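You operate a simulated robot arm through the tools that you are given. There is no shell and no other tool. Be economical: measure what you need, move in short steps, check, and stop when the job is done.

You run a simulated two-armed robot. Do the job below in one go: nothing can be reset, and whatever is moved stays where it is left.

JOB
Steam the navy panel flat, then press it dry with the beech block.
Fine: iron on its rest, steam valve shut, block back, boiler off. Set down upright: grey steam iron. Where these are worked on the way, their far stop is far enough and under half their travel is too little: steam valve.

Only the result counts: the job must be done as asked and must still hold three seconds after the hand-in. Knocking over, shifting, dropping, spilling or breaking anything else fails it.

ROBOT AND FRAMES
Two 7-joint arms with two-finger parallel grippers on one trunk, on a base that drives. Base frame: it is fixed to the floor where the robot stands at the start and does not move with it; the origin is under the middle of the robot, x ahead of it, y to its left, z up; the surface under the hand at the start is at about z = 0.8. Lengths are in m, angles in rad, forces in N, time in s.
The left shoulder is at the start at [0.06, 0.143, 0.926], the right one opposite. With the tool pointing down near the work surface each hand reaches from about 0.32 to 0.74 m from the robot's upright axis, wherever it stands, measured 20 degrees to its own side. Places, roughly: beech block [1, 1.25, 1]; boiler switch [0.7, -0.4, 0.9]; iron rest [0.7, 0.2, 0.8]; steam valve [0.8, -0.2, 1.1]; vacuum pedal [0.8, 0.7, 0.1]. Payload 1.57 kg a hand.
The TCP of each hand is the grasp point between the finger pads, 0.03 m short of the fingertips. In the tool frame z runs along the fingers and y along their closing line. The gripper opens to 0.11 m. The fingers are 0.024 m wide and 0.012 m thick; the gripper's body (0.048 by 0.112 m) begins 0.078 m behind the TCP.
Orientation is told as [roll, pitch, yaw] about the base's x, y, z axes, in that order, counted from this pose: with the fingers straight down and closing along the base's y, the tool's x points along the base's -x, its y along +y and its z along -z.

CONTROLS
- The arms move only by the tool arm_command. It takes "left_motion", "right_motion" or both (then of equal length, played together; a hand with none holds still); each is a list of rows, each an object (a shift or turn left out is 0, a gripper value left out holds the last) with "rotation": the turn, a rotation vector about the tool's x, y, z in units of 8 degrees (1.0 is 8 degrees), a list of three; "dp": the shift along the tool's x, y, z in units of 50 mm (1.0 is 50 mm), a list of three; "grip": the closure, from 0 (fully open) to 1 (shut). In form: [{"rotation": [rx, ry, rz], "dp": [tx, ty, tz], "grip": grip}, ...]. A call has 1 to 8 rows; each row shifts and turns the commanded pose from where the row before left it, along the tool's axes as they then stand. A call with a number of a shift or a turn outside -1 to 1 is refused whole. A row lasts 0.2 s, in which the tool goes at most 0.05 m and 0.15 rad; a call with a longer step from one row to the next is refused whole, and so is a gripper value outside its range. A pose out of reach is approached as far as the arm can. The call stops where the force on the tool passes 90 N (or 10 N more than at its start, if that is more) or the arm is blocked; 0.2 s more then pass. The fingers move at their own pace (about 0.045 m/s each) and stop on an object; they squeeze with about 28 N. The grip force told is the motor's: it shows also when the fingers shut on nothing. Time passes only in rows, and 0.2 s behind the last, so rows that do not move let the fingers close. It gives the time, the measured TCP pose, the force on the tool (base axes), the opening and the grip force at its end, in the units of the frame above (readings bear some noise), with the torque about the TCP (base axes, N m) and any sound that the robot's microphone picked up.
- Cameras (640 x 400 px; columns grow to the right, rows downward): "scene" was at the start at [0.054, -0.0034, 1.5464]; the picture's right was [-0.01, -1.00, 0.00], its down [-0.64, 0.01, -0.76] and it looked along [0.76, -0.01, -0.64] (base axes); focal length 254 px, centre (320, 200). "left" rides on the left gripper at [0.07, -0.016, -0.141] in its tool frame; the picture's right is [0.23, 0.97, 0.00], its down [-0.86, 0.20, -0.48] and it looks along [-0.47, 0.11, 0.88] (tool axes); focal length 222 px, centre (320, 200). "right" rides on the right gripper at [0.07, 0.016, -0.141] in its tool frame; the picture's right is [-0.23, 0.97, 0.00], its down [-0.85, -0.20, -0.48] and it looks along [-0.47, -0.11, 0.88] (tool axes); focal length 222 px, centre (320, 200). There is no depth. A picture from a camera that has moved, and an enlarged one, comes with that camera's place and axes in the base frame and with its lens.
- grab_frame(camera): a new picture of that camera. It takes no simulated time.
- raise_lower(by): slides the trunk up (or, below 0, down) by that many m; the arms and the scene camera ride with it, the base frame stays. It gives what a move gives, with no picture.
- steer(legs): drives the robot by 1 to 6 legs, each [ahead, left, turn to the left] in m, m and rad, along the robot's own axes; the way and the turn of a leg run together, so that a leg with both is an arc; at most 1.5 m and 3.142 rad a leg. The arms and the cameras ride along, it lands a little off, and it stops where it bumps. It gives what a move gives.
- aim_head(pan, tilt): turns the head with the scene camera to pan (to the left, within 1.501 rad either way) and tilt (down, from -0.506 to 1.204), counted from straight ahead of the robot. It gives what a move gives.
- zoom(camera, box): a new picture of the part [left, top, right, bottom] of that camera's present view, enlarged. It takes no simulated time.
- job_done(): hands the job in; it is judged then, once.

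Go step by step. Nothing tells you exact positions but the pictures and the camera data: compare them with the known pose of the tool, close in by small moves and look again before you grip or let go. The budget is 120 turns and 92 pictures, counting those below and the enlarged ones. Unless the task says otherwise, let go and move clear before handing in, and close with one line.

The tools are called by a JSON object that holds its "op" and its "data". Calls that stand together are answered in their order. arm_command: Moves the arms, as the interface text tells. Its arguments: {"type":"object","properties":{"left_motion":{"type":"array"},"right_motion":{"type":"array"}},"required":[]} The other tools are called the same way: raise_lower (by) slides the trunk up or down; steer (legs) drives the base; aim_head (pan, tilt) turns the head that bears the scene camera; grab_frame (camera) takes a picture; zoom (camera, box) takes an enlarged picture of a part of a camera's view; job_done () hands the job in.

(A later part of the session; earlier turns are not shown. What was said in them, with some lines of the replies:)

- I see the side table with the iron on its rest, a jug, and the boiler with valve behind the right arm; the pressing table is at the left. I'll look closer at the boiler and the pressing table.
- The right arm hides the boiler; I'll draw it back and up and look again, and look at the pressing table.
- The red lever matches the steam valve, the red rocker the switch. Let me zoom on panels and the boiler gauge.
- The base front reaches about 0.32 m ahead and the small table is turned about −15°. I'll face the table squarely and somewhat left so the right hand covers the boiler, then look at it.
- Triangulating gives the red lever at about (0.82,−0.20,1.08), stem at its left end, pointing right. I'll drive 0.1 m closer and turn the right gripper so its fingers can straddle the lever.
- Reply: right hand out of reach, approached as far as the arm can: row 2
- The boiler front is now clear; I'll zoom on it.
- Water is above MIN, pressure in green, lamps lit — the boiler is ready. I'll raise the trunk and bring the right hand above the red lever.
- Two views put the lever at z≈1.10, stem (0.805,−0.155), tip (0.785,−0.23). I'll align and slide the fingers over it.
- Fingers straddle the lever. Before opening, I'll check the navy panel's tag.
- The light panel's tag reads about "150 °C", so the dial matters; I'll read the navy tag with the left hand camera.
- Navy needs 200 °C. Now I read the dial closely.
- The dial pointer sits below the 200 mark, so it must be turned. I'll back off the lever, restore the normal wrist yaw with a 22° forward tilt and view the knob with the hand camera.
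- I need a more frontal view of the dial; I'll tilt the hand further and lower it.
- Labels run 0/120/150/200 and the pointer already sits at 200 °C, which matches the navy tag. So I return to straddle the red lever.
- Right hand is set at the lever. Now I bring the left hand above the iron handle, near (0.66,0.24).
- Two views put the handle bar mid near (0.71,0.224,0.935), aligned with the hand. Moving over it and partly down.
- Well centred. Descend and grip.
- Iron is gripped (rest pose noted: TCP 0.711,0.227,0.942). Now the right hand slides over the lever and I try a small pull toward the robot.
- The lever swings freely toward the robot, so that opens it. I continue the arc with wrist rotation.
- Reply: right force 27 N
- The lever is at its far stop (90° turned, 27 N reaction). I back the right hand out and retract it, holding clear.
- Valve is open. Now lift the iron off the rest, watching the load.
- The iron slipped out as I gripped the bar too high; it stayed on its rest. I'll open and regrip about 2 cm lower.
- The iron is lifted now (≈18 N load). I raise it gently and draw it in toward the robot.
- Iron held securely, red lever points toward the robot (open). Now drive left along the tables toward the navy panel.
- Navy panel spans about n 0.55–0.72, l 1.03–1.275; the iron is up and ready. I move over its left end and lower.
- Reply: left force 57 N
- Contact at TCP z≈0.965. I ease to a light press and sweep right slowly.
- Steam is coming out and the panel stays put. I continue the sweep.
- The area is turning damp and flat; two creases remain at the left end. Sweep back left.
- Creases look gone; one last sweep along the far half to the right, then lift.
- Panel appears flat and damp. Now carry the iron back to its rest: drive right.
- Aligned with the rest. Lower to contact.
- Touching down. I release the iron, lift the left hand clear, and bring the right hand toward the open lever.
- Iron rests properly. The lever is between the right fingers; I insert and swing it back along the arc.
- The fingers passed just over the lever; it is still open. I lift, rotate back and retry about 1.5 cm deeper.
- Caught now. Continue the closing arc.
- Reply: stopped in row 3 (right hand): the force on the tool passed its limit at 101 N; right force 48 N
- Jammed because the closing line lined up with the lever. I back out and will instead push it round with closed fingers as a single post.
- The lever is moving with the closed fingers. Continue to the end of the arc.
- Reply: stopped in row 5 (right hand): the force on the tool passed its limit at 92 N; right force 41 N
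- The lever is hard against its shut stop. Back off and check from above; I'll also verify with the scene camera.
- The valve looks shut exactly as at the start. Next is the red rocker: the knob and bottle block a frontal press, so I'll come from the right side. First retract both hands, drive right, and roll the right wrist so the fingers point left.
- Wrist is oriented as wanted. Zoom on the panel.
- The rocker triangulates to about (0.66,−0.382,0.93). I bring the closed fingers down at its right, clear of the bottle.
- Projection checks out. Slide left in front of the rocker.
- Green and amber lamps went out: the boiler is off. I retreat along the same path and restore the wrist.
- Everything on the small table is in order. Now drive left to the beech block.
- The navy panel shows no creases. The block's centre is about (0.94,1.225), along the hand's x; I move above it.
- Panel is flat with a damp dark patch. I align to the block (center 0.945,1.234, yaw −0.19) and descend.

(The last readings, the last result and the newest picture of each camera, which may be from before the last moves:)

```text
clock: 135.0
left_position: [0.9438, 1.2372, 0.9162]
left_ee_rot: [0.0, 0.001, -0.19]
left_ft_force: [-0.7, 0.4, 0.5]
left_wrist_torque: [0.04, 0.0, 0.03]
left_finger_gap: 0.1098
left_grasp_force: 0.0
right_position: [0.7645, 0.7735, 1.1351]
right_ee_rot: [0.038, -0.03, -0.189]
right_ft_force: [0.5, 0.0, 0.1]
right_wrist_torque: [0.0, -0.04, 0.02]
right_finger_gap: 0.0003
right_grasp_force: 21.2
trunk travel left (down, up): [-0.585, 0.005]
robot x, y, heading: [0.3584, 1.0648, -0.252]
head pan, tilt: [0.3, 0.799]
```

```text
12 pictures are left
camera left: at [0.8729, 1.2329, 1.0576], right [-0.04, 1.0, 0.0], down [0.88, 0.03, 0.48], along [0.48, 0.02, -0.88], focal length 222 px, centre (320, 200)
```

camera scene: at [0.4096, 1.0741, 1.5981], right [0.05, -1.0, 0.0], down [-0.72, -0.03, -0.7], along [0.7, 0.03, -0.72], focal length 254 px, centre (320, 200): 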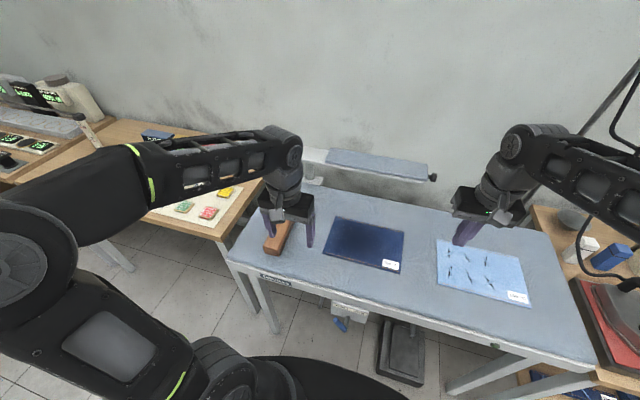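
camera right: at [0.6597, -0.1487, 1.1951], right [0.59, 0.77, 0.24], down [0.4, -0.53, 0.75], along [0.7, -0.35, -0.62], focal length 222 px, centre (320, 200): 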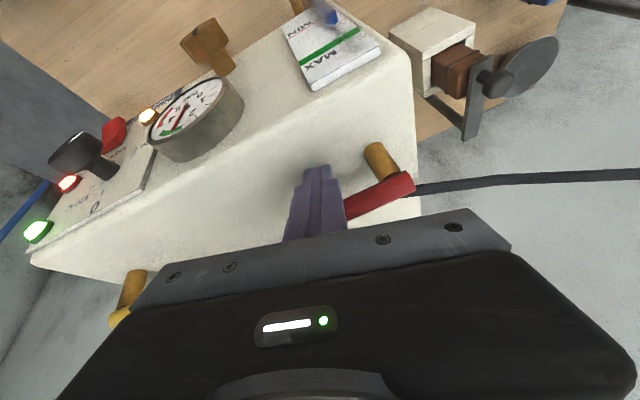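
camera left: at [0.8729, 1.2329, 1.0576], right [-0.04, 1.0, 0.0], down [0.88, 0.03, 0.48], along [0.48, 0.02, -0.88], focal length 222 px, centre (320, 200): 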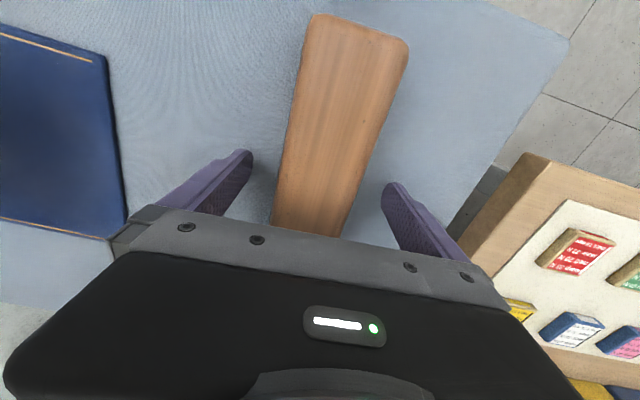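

{"op": "arm_command", "data": {"left_motion": [{"dp": [0, 0, 0.08], "grip": 1}, {}, {}, {}, {}, {}]}}

{"op": "arm_command", "data": {"left_motion": [{"dp": [0, 0, -0.1]}, {"dp": [0, 0, -0.2]}, {"dp": [0, 0, -0.4]}, {"dp": [0, 0, -0.4]}, {}]}}

{"op": "zoom", "data": {"camera": "scene", "box": [220, 180, 420, 300]}}

```text
clock: 136.4
left_position: [0.9437, 1.2359, 0.9114]
left_ee_rot: [-0.001, 0.001, -0.191]
left_ft_force: [-0.3, -1.2, 0.2]
left_wrist_torque: [-0.13, -0.1, -0.09]
left_finger_gap: 0.0561
left_grasp_force: 27.7
right_position: [0.7657, 0.7723, 1.1359]
right_ee_rot: [0.035, -0.029, -0.19]
right_ft_force: [-0.6, -0.4, 0.0]
right_wrist_torque: [-0.01, 0.04, 0.02]
right_finger_gap: 0.0
right_grasp_force: 21.0
trunk travel left (down, up): [-0.585, 0.005]
robot x, y, heading: [0.3597, 1.0645, -0.257]
head pan, tilt: [0.3, 0.799]
```

```text
clock: 137.6
left_position: [0.9461, 1.2373, 0.9692]
left_ee_rot: [0.001, 0.003, -0.192]
left_ft_force: [-0.1, 0.0, -4.0]
left_wrist_torque: [0.01, 0.01, -0.03]
left_finger_gap: 0.0556
left_grasp_force: 27.3
right_position: [0.7652, 0.7735, 1.1346]
right_ee_rot: [0.036, -0.027, -0.19]
right_ft_force: [-0.2, 0.7, 0.0]
right_wrist_torque: [0.04, 0.01, 0.02]
right_finger_gap: 0.0002
right_grasp_force: 21.0
trunk travel left (down, up): [-0.585, 0.005]
robot x, y, heading: [0.3612, 1.0599, -0.254]
head pan, tilt: [0.3, 0.799]
```

```text
3.20 times, centred on (320, 240) of scene
camera zoom: at [0.4101, 1.0743, 1.5981], right [0.05, -1.0, 0.0], down [-0.72, -0.03, -0.7], along [0.7, 0.03, -0.72], focal length 813 px, centre (320, 72)
```

zoom: 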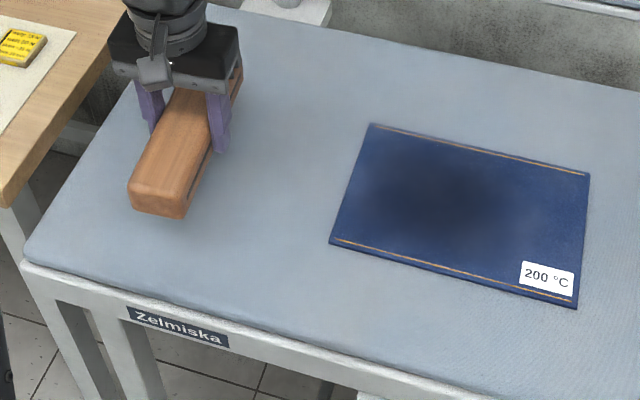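

Block held securely (4 N). I move it above the left part of the damp panel and press.

{"op": "arm_command", "data": {"left_motion": [{"rotation": [0, 0, 0.5]}, {"dp": [-0.16, -0.6, 0]}, {"dp": [-0.16, -0.8, 0]}, {"dp": [-0.16, -0.8, 0]}, {"dp": [-0.16, -0.8, 0]}, {"dp": [-0.16, -0.6, 0]}]}}

{"op": "arm_command", "data": {"left_motion": [{"dp": [0, 0, 0.5]}, {"dp": [0, 0, 0.4]}, {"dp": [0, 0, 0.1]}, {"dp": [0, 0, 0.1]}, {"dp": [0, 0, 0.04]}, {}, {}, {}]}}

```text
clock: 139.0
left_position: [0.9351, 1.0525, 0.9686]
left_ee_rot: [0.0, 0.0, -0.257]
left_ft_force: [0.5, -1.1, -2.7]
left_wrist_torque: [-0.01, -0.02, 0.02]
left_finger_gap: 0.0561
left_grasp_force: 27.7
right_position: [0.7653, 0.7717, 1.1344]
right_ee_rot: [0.036, -0.027, -0.191]
right_ft_force: [0.0, -1.1, 0.5]
right_wrist_torque: [0.04, 0.0, -0.02]
right_finger_gap: 0.0
right_grasp_force: 21.6
trunk travel left (down, up): [-0.585, 0.005]
robot x, y, heading: [0.3601, 1.0682, -0.257]
head pan, tilt: [0.3, 0.799]
```

```text
clock: 140.8
left_position: [0.9366, 1.0522, 0.9145]
left_ee_rot: [-0.002, -0.005, -0.258]
left_ft_force: [1.3, 1.8, 39.9]
left_wrist_torque: [-0.46, 0.33, 0.0]
left_finger_gap: 0.056
left_grasp_force: 28.1
right_position: [0.7611, 0.7737, 1.1377]
right_ee_rot: [0.037, -0.03, -0.191]
right_ft_force: [0.3, 0.0, 0.4]
right_wrist_torque: [-0.02, -0.01, 0.0]
right_finger_gap: 0.0
right_grasp_force: 21.2
trunk travel left (down, up): [-0.585, 0.005]
robot x, y, heading: [0.3591, 1.0656, -0.254]
head pan, tilt: [0.3, 0.799]
```

Pressing at 40 N. I hold, then step across the panel in 5 cm moves.

{"op": "arm_command", "data": {"left_motion": [{}, {}, {}, {"dp": [0, 0, -0.4]}, {"dp": [0, -0.95, 0]}, {"dp": [0, 0, 0.4]}, {}, {}]}}

{"op": "arm_command", "data": {"left_motion": [{}, {}, {}, {"dp": [0, 0, -0.4]}, {"dp": [0, -0.95, 0]}, {"dp": [0, 0, 0.4]}, {}, {}]}}

{"op": "zoom", "data": {"camera": "scene", "box": [220, 180, 420, 300]}}

```text
clock: 142.6
left_position: [0.9225, 1.0065, 0.9148]
left_ee_rot: [0.0, -0.006, -0.259]
left_ft_force: [-2.6, 1.1, 35.8]
left_wrist_torque: [0.3, 0.98, -0.07]
left_finger_gap: 0.056
left_grasp_force: 28.0
right_position: [0.7624, 0.7738, 1.1366]
right_ee_rot: [0.037, -0.03, -0.191]
right_ft_force: [-0.1, -0.6, 0.3]
right_wrist_torque: [0.0, 0.05, 0.02]
right_finger_gap: 0.0
right_grasp_force: 21.2
trunk travel left (down, up): [-0.585, 0.005]
robot x, y, heading: [0.3582, 1.0655, -0.26]
head pan, tilt: [0.3, 0.799]
```

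```text
clock: 144.4
left_position: [0.9102, 0.957, 0.9143]
left_ee_rot: [-0.001, -0.006, -0.26]
left_ft_force: [-1.7, 0.1, 39.4]
left_wrist_torque: [0.57, 0.96, 0.12]
left_finger_gap: 0.0559
left_grasp_force: 28.0
right_position: [0.7619, 0.7733, 1.1365]
right_ee_rot: [0.038, -0.031, -0.19]
right_ft_force: [0.0, 0.5, 0.1]
right_wrist_torque: [-0.02, 0.02, 0.03]
right_finger_gap: 0.0
right_grasp_force: 21.5
trunk travel left (down, up): [-0.585, 0.005]
robot x, y, heading: [0.3586, 1.0655, -0.254]
head pan, tilt: [0.3, 0.799]
```

```text
3.20 times, centred on (320, 240) of scene
camera zoom: at [0.4057, 1.0746, 1.5987], right [0.05, -1.0, 0.0], down [-0.71, -0.03, -0.7], along [0.7, 0.03, -0.72], focal length 813 px, centre (320, 72)
```

zoom: 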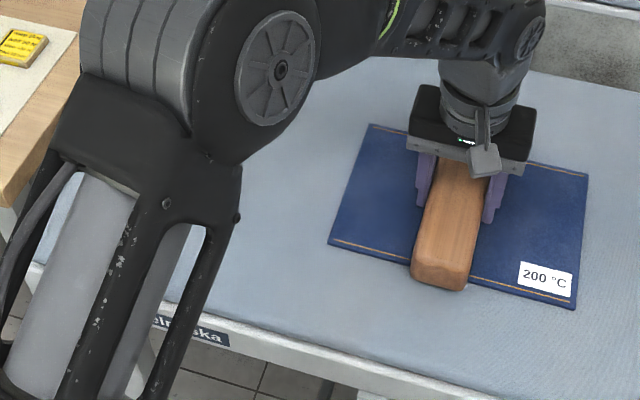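

The wet patch seems already gone where visible. I hold here, then press the right part too.

{"op": "arm_command", "data": {"left_motion": [{}, {}, {}, {}, {}, {}, {}, {}]}}

{"op": "arm_command", "data": {"left_motion": [{"dp": [0, 0, -0.4]}, {"dp": [0, -0.95, 0]}, {"dp": [0, 0, 0.4]}, {}, {}, {}, {}, {}]}}

{"op": "arm_command", "data": {"left_motion": [{"dp": [0, 0, -0.4]}, {"dp": [0, -0.95, 0]}, {"dp": [0, 0, 0.4]}, {}, {}, {}, {}, {}]}}

{"op": "arm_command", "data": {"left_motion": [{"dp": [0, 0, -0.4]}, {"dp": [0, 0, -0.7]}, {"dp": [0.16, 0.6, 0]}, {"dp": [0.16, 0.9, 0]}, {"dp": [0.16, 0.95, 0]}, {"dp": [0.16, 0.95, 0]}, {"dp": [0.16, 0.95, 0]}, {"dp": [0, 0.95, 0]}]}}

{"op": "zoom", "data": {"camera": "scene", "box": [220, 180, 420, 300]}}

```text
clock: 146.2
left_position: [0.9095, 0.9587, 0.9153]
left_ee_rot: [-0.002, -0.007, -0.258]
left_ft_force: [-1.5, -4.4, 45.8]
left_wrist_torque: [0.44, 0.83, -0.18]
left_finger_gap: 0.0558
left_grasp_force: 27.6
right_position: [0.7609, 0.7726, 1.1367]
right_ee_rot: [0.037, -0.03, -0.191]
right_ft_force: [0.7, 0.0, 0.4]
right_wrist_torque: [0.04, 0.03, -0.01]
right_finger_gap: 0.0
right_grasp_force: 21.5
trunk travel left (down, up): [-0.585, 0.005]
robot x, y, heading: [0.3544, 1.0662, -0.254]
head pan, tilt: [0.3, 0.799]
```

```text
clock: 148.0
left_position: [0.8984, 0.9137, 0.9144]
left_ee_rot: [-0.004, -0.009, -0.257]
left_ft_force: [-2.9, 0.4, 48.2]
left_wrist_torque: [0.95, 0.87, -0.07]
left_finger_gap: 0.0557
left_grasp_force: 28.2
right_position: [0.7614, 0.773, 1.1371]
right_ee_rot: [0.037, -0.031, -0.19]
right_ft_force: [0.7, 0.4, 0.8]
right_wrist_torque: [0.03, -0.02, 0.02]
right_finger_gap: 0.0
right_grasp_force: 21.7
trunk travel left (down, up): [-0.585, 0.005]
robot x, y, heading: [0.3587, 1.0646, -0.254]
head pan, tilt: [0.3, 0.799]
```

```text
clock: 149.8
left_position: [0.8859, 0.8669, 0.915]
left_ee_rot: [-0.002, -0.007, -0.257]
left_ft_force: [-1.9, 0.3, 44.8]
left_wrist_torque: [1.13, 0.66, -0.05]
left_finger_gap: 0.0558
left_grasp_force: 28.0
right_position: [0.7616, 0.775, 1.1361]
right_ee_rot: [0.035, -0.029, -0.191]
right_ft_force: [-0.1, -0.4, 0.3]
right_wrist_torque: [0.02, 0.02, -0.03]
right_finger_gap: 0.0
right_grasp_force: 21.5
trunk travel left (down, up): [-0.585, 0.005]
robot x, y, heading: [0.3581, 1.0661, -0.256]
head pan, tilt: [0.3, 0.799]
```

```text
clock: 151.6
left_position: [0.9178, 1.1371, 0.9637]
left_ee_rot: [-0.002, 0.001, -0.261]
left_ft_force: [0.3, 0.8, -3.0]
left_wrist_torque: [0.03, 0.02, -0.02]
left_finger_gap: 0.0558
left_grasp_force: 27.8
right_position: [0.765, 0.775, 1.1344]
right_ee_rot: [0.036, -0.027, -0.192]
right_ft_force: [0.0, 0.0, 0.4]
right_wrist_torque: [-0.04, 0.01, 0.0]
right_finger_gap: 0.0001
right_grasp_force: 21.2
trunk travel left (down, up): [-0.585, 0.005]
robot x, y, heading: [0.3623, 1.0653, -0.25]
head pan, tilt: [0.3, 0.799]
```

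```text
3.20 times, centred on (320, 240) of scene
camera zoom: at [0.4103, 1.0754, 1.5981], right [0.05, -1.0, 0.0], down [-0.72, -0.03, -0.7], along [0.7, 0.03, -0.72], focal length 813 px, centre (320, 72)
```

zoom: 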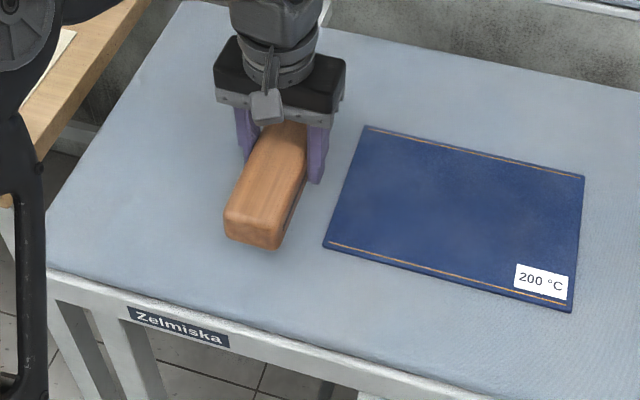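

{"op": "zoom", "data": {"camera": "scene", "box": [315, 210, 405, 282]}}

```text
5.56 times, centred on (360, 246) of scene
camera zoom: at [0.4103, 1.0754, 1.5981], right [0.05, -1.0, 0.0], down [-0.72, -0.03, -0.7], along [0.7, 0.03, -0.72], focal length 1412 px, centre (98, -56)
```

zoom: 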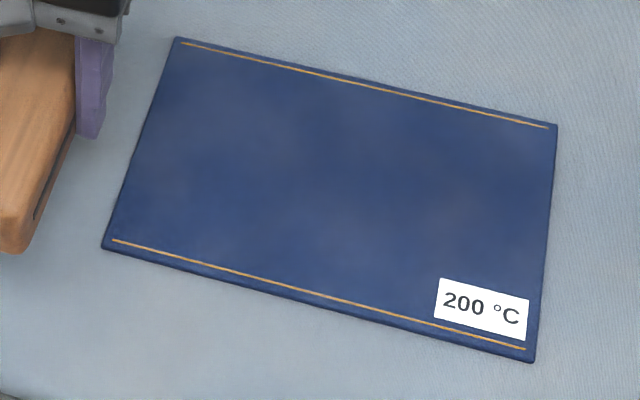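

Panel is flat and dry. I return the block to its original spot.

{"op": "arm_command", "data": {"left_motion": [{"dp": [0, 0.7, 0]}, {"dp": [0, 0.8, 0]}, {"dp": [0, 0.55, 0]}, {"rotation": [0, 0, -0.53]}, {}]}}

```text
clock: 152.8
left_position: [0.9441, 1.2342, 0.966]
left_ee_rot: [-0.001, 0.0, -0.184]
left_ft_force: [-0.1, 0.4, -3.7]
left_wrist_torque: [0.01, 0.0, 0.0]
left_finger_gap: 0.0556
left_grasp_force: 28.0
right_position: [0.7655, 0.7734, 1.1354]
right_ee_rot: [0.037, -0.027, -0.189]
right_ft_force: [0.1, 0.3, 0.2]
right_wrist_torque: [-0.01, 0.04, -0.02]
right_finger_gap: 0.0
right_grasp_force: 21.2
trunk travel left (down, up): [-0.585, 0.005]
robot x, y, heading: [0.3581, 1.0648, -0.253]
head pan, tilt: [0.3, 0.799]
```

{"op": "arm_command", "data": {"left_motion": [{"dp": [0, 0.03, 0.5]}, {"dp": [0, 0, 0.4]}, {"dp": [0, 0, 0.1]}, {"dp": [0, 0, 0.06]}, {}]}}

```text
clock: 154.0
left_position: [0.9448, 1.2346, 0.9128]
left_ee_rot: [-0.001, -0.001, -0.185]
left_ft_force: [-0.1, -0.6, -3.6]
left_wrist_torque: [0.0, -0.03, 0.01]
left_finger_gap: 0.0557
left_grasp_force: 28.0
right_position: [0.766, 0.7732, 1.1347]
right_ee_rot: [0.038, -0.025, -0.191]
right_ft_force: [-0.1, 0.6, 0.5]
right_wrist_torque: [0.04, 0.04, -0.02]
right_finger_gap: 0.0
right_grasp_force: 21.6
trunk travel left (down, up): [-0.585, 0.005]
robot x, y, heading: [0.3601, 1.0643, -0.251]
head pan, tilt: [0.3, 0.799]
```

{"op": "arm_command", "data": {"left_motion": [{"dp": [0, 0, 0.05]}, {}]}}

```text
clock: 154.6
left_position: [0.9453, 1.2351, 0.9105]
left_ee_rot: [0.0, 0.0, -0.185]
left_ft_force: [-0.1, -0.3, -3.2]
left_wrist_torque: [0.03, 0.0, 0.01]
left_finger_gap: 0.0556
left_grasp_force: 27.4
right_position: [0.7656, 0.7723, 1.1358]
right_ee_rot: [0.038, -0.025, -0.19]
right_ft_force: [0.1, 0.4, -0.4]
right_wrist_torque: [-0.02, 0.03, -0.01]
right_finger_gap: 0.0001
right_grasp_force: 21.7
trunk travel left (down, up): [-0.585, 0.005]
robot x, y, heading: [0.3576, 1.0665, -0.253]
head pan, tilt: [0.3, 0.799]
```

{"op": "arm_command", "data": {"left_motion": [{"dp": [0, 0, 0.03]}, {"dp": [0, 0, 0.03]}, {}]}}

```text
clock: 155.4
left_position: [0.9432, 1.2348, 0.9105]
left_ee_rot: [0.0, -0.003, -0.184]
left_ft_force: [-0.7, 2.5, 19.5]
left_wrist_torque: [-0.46, 0.42, -0.29]
left_finger_gap: 0.0555
left_grasp_force: 27.6
right_position: [0.764, 0.7726, 1.1357]
right_ee_rot: [0.035, -0.028, -0.19]
right_ft_force: [0.1, -0.8, 0.3]
right_wrist_torque: [-0.01, 0.04, 0.0]
right_finger_gap: 0.0
right_grasp_force: 21.1
trunk travel left (down, up): [-0.585, 0.005]
robot x, y, heading: [0.3574, 1.0665, -0.253]
head pan, tilt: [0.3, 0.799]
```

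Block is on the pad. Release and lift clear.

{"op": "arm_command", "data": {"left_motion": [{"dp": [0, 0, -0.03], "grip": 0.1}, {}, {}, {}, {"dp": [0, 0, -0.6]}, {"dp": [0, 0, -1]}, {"dp": [0, 0, -1]}, {"dp": [1, 0, -0.0]}]}}

{"op": "zoom", "data": {"camera": "scene", "box": [220, 180, 420, 300]}}

```text
clock: 157.2
left_position: [0.8912, 1.246, 1.0409]
left_ee_rot: [-0.001, 0.001, -0.185]
left_ft_force: [-0.3, 1.1, 0.5]
left_wrist_torque: [0.0, -0.03, 0.0]
left_finger_gap: 0.0987
left_grasp_force: 0.0
right_position: [0.7629, 0.7747, 1.1352]
right_ee_rot: [0.037, -0.03, -0.19]
right_ft_force: [-1.0, 0.6, 0.7]
right_wrist_torque: [0.01, -0.01, -0.01]
right_finger_gap: 0.0
right_grasp_force: 21.4
trunk travel left (down, up): [-0.585, 0.005]
robot x, y, heading: [0.3594, 1.0672, -0.253]
head pan, tilt: [0.3, 0.799]
```

```text
3.20 times, centred on (320, 240) of scene
camera zoom: at [0.4073, 1.0751, 1.5982], right [0.05, -1.0, 0.0], down [-0.72, -0.03, -0.7], along [0.7, 0.03, -0.72], focal length 813 px, centre (320, 72)
```

zoom: 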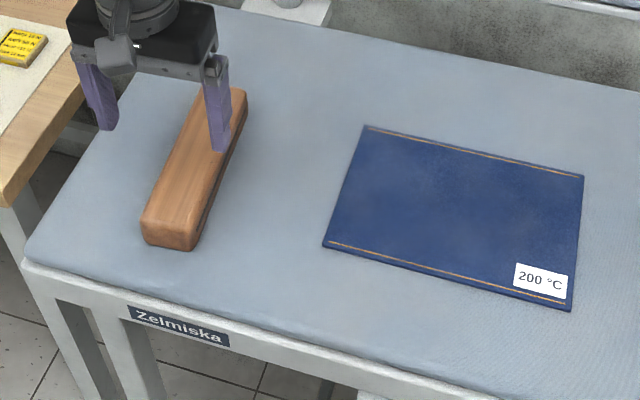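

Block is back in place. A last look at the iron, valve and boiler.

{"op": "aim_head", "data": {"pan": -0.95, "tilt": 0.55}}

{"op": "zoom", "data": {"camera": "scene", "box": [200, 100, 440, 300]}}

```text
clock: 158.6
left_position: [0.8942, 1.244, 1.0406]
left_ee_rot: [-0.001, 0.0, -0.186]
left_ft_force: [-1.1, 0.0, -0.1]
left_wrist_torque: [0.0, 0.0, -0.03]
left_finger_gap: 0.0991
left_grasp_force: 0.1
right_position: [0.7652, 0.7734, 1.1349]
right_ee_rot: [0.037, -0.028, -0.191]
right_ft_force: [1.2, -0.2, 0.7]
right_wrist_torque: [0.0, -0.02, -0.01]
right_finger_gap: 0.0
right_grasp_force: 21.5
trunk travel left (down, up): [-0.585, 0.005]
robot x, y, heading: [0.3604, 1.062, -0.25]
head pan, tilt: [-0.949, 0.55]
```

```text
2.00 times, centred on (320, 200) of scene
camera zoom: at [0.3615, 0.9865, 1.6195], right [-0.93, -0.36, 0.0], down [-0.19, 0.49, -0.85], along [0.31, -0.8, -0.52], focal length 508 px, centre (320, 200)
```

zoom: 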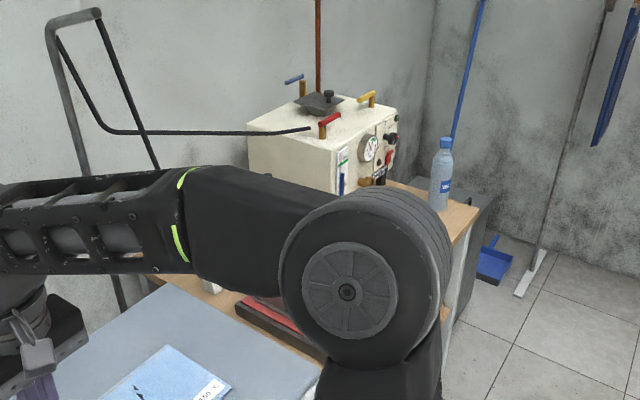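

The red lever lies parallel to the other levers (shut), the boiler lamps were out after the switch was pressed, and the iron was on its rest when I last saw it. Both hands are clear, so I hand in.

{"op": "job_done", "data": {}}

```text
The job is handed in.
```

I steamed the navy panel flat at 200 °C and pressed it dry with the beech block. The iron is upright on its rest, the valve is shut, the boiler is off and the block is back in place. My only worry is the panel: it shifted about 6 mm under the block and has a faint greyish tint in the middle.
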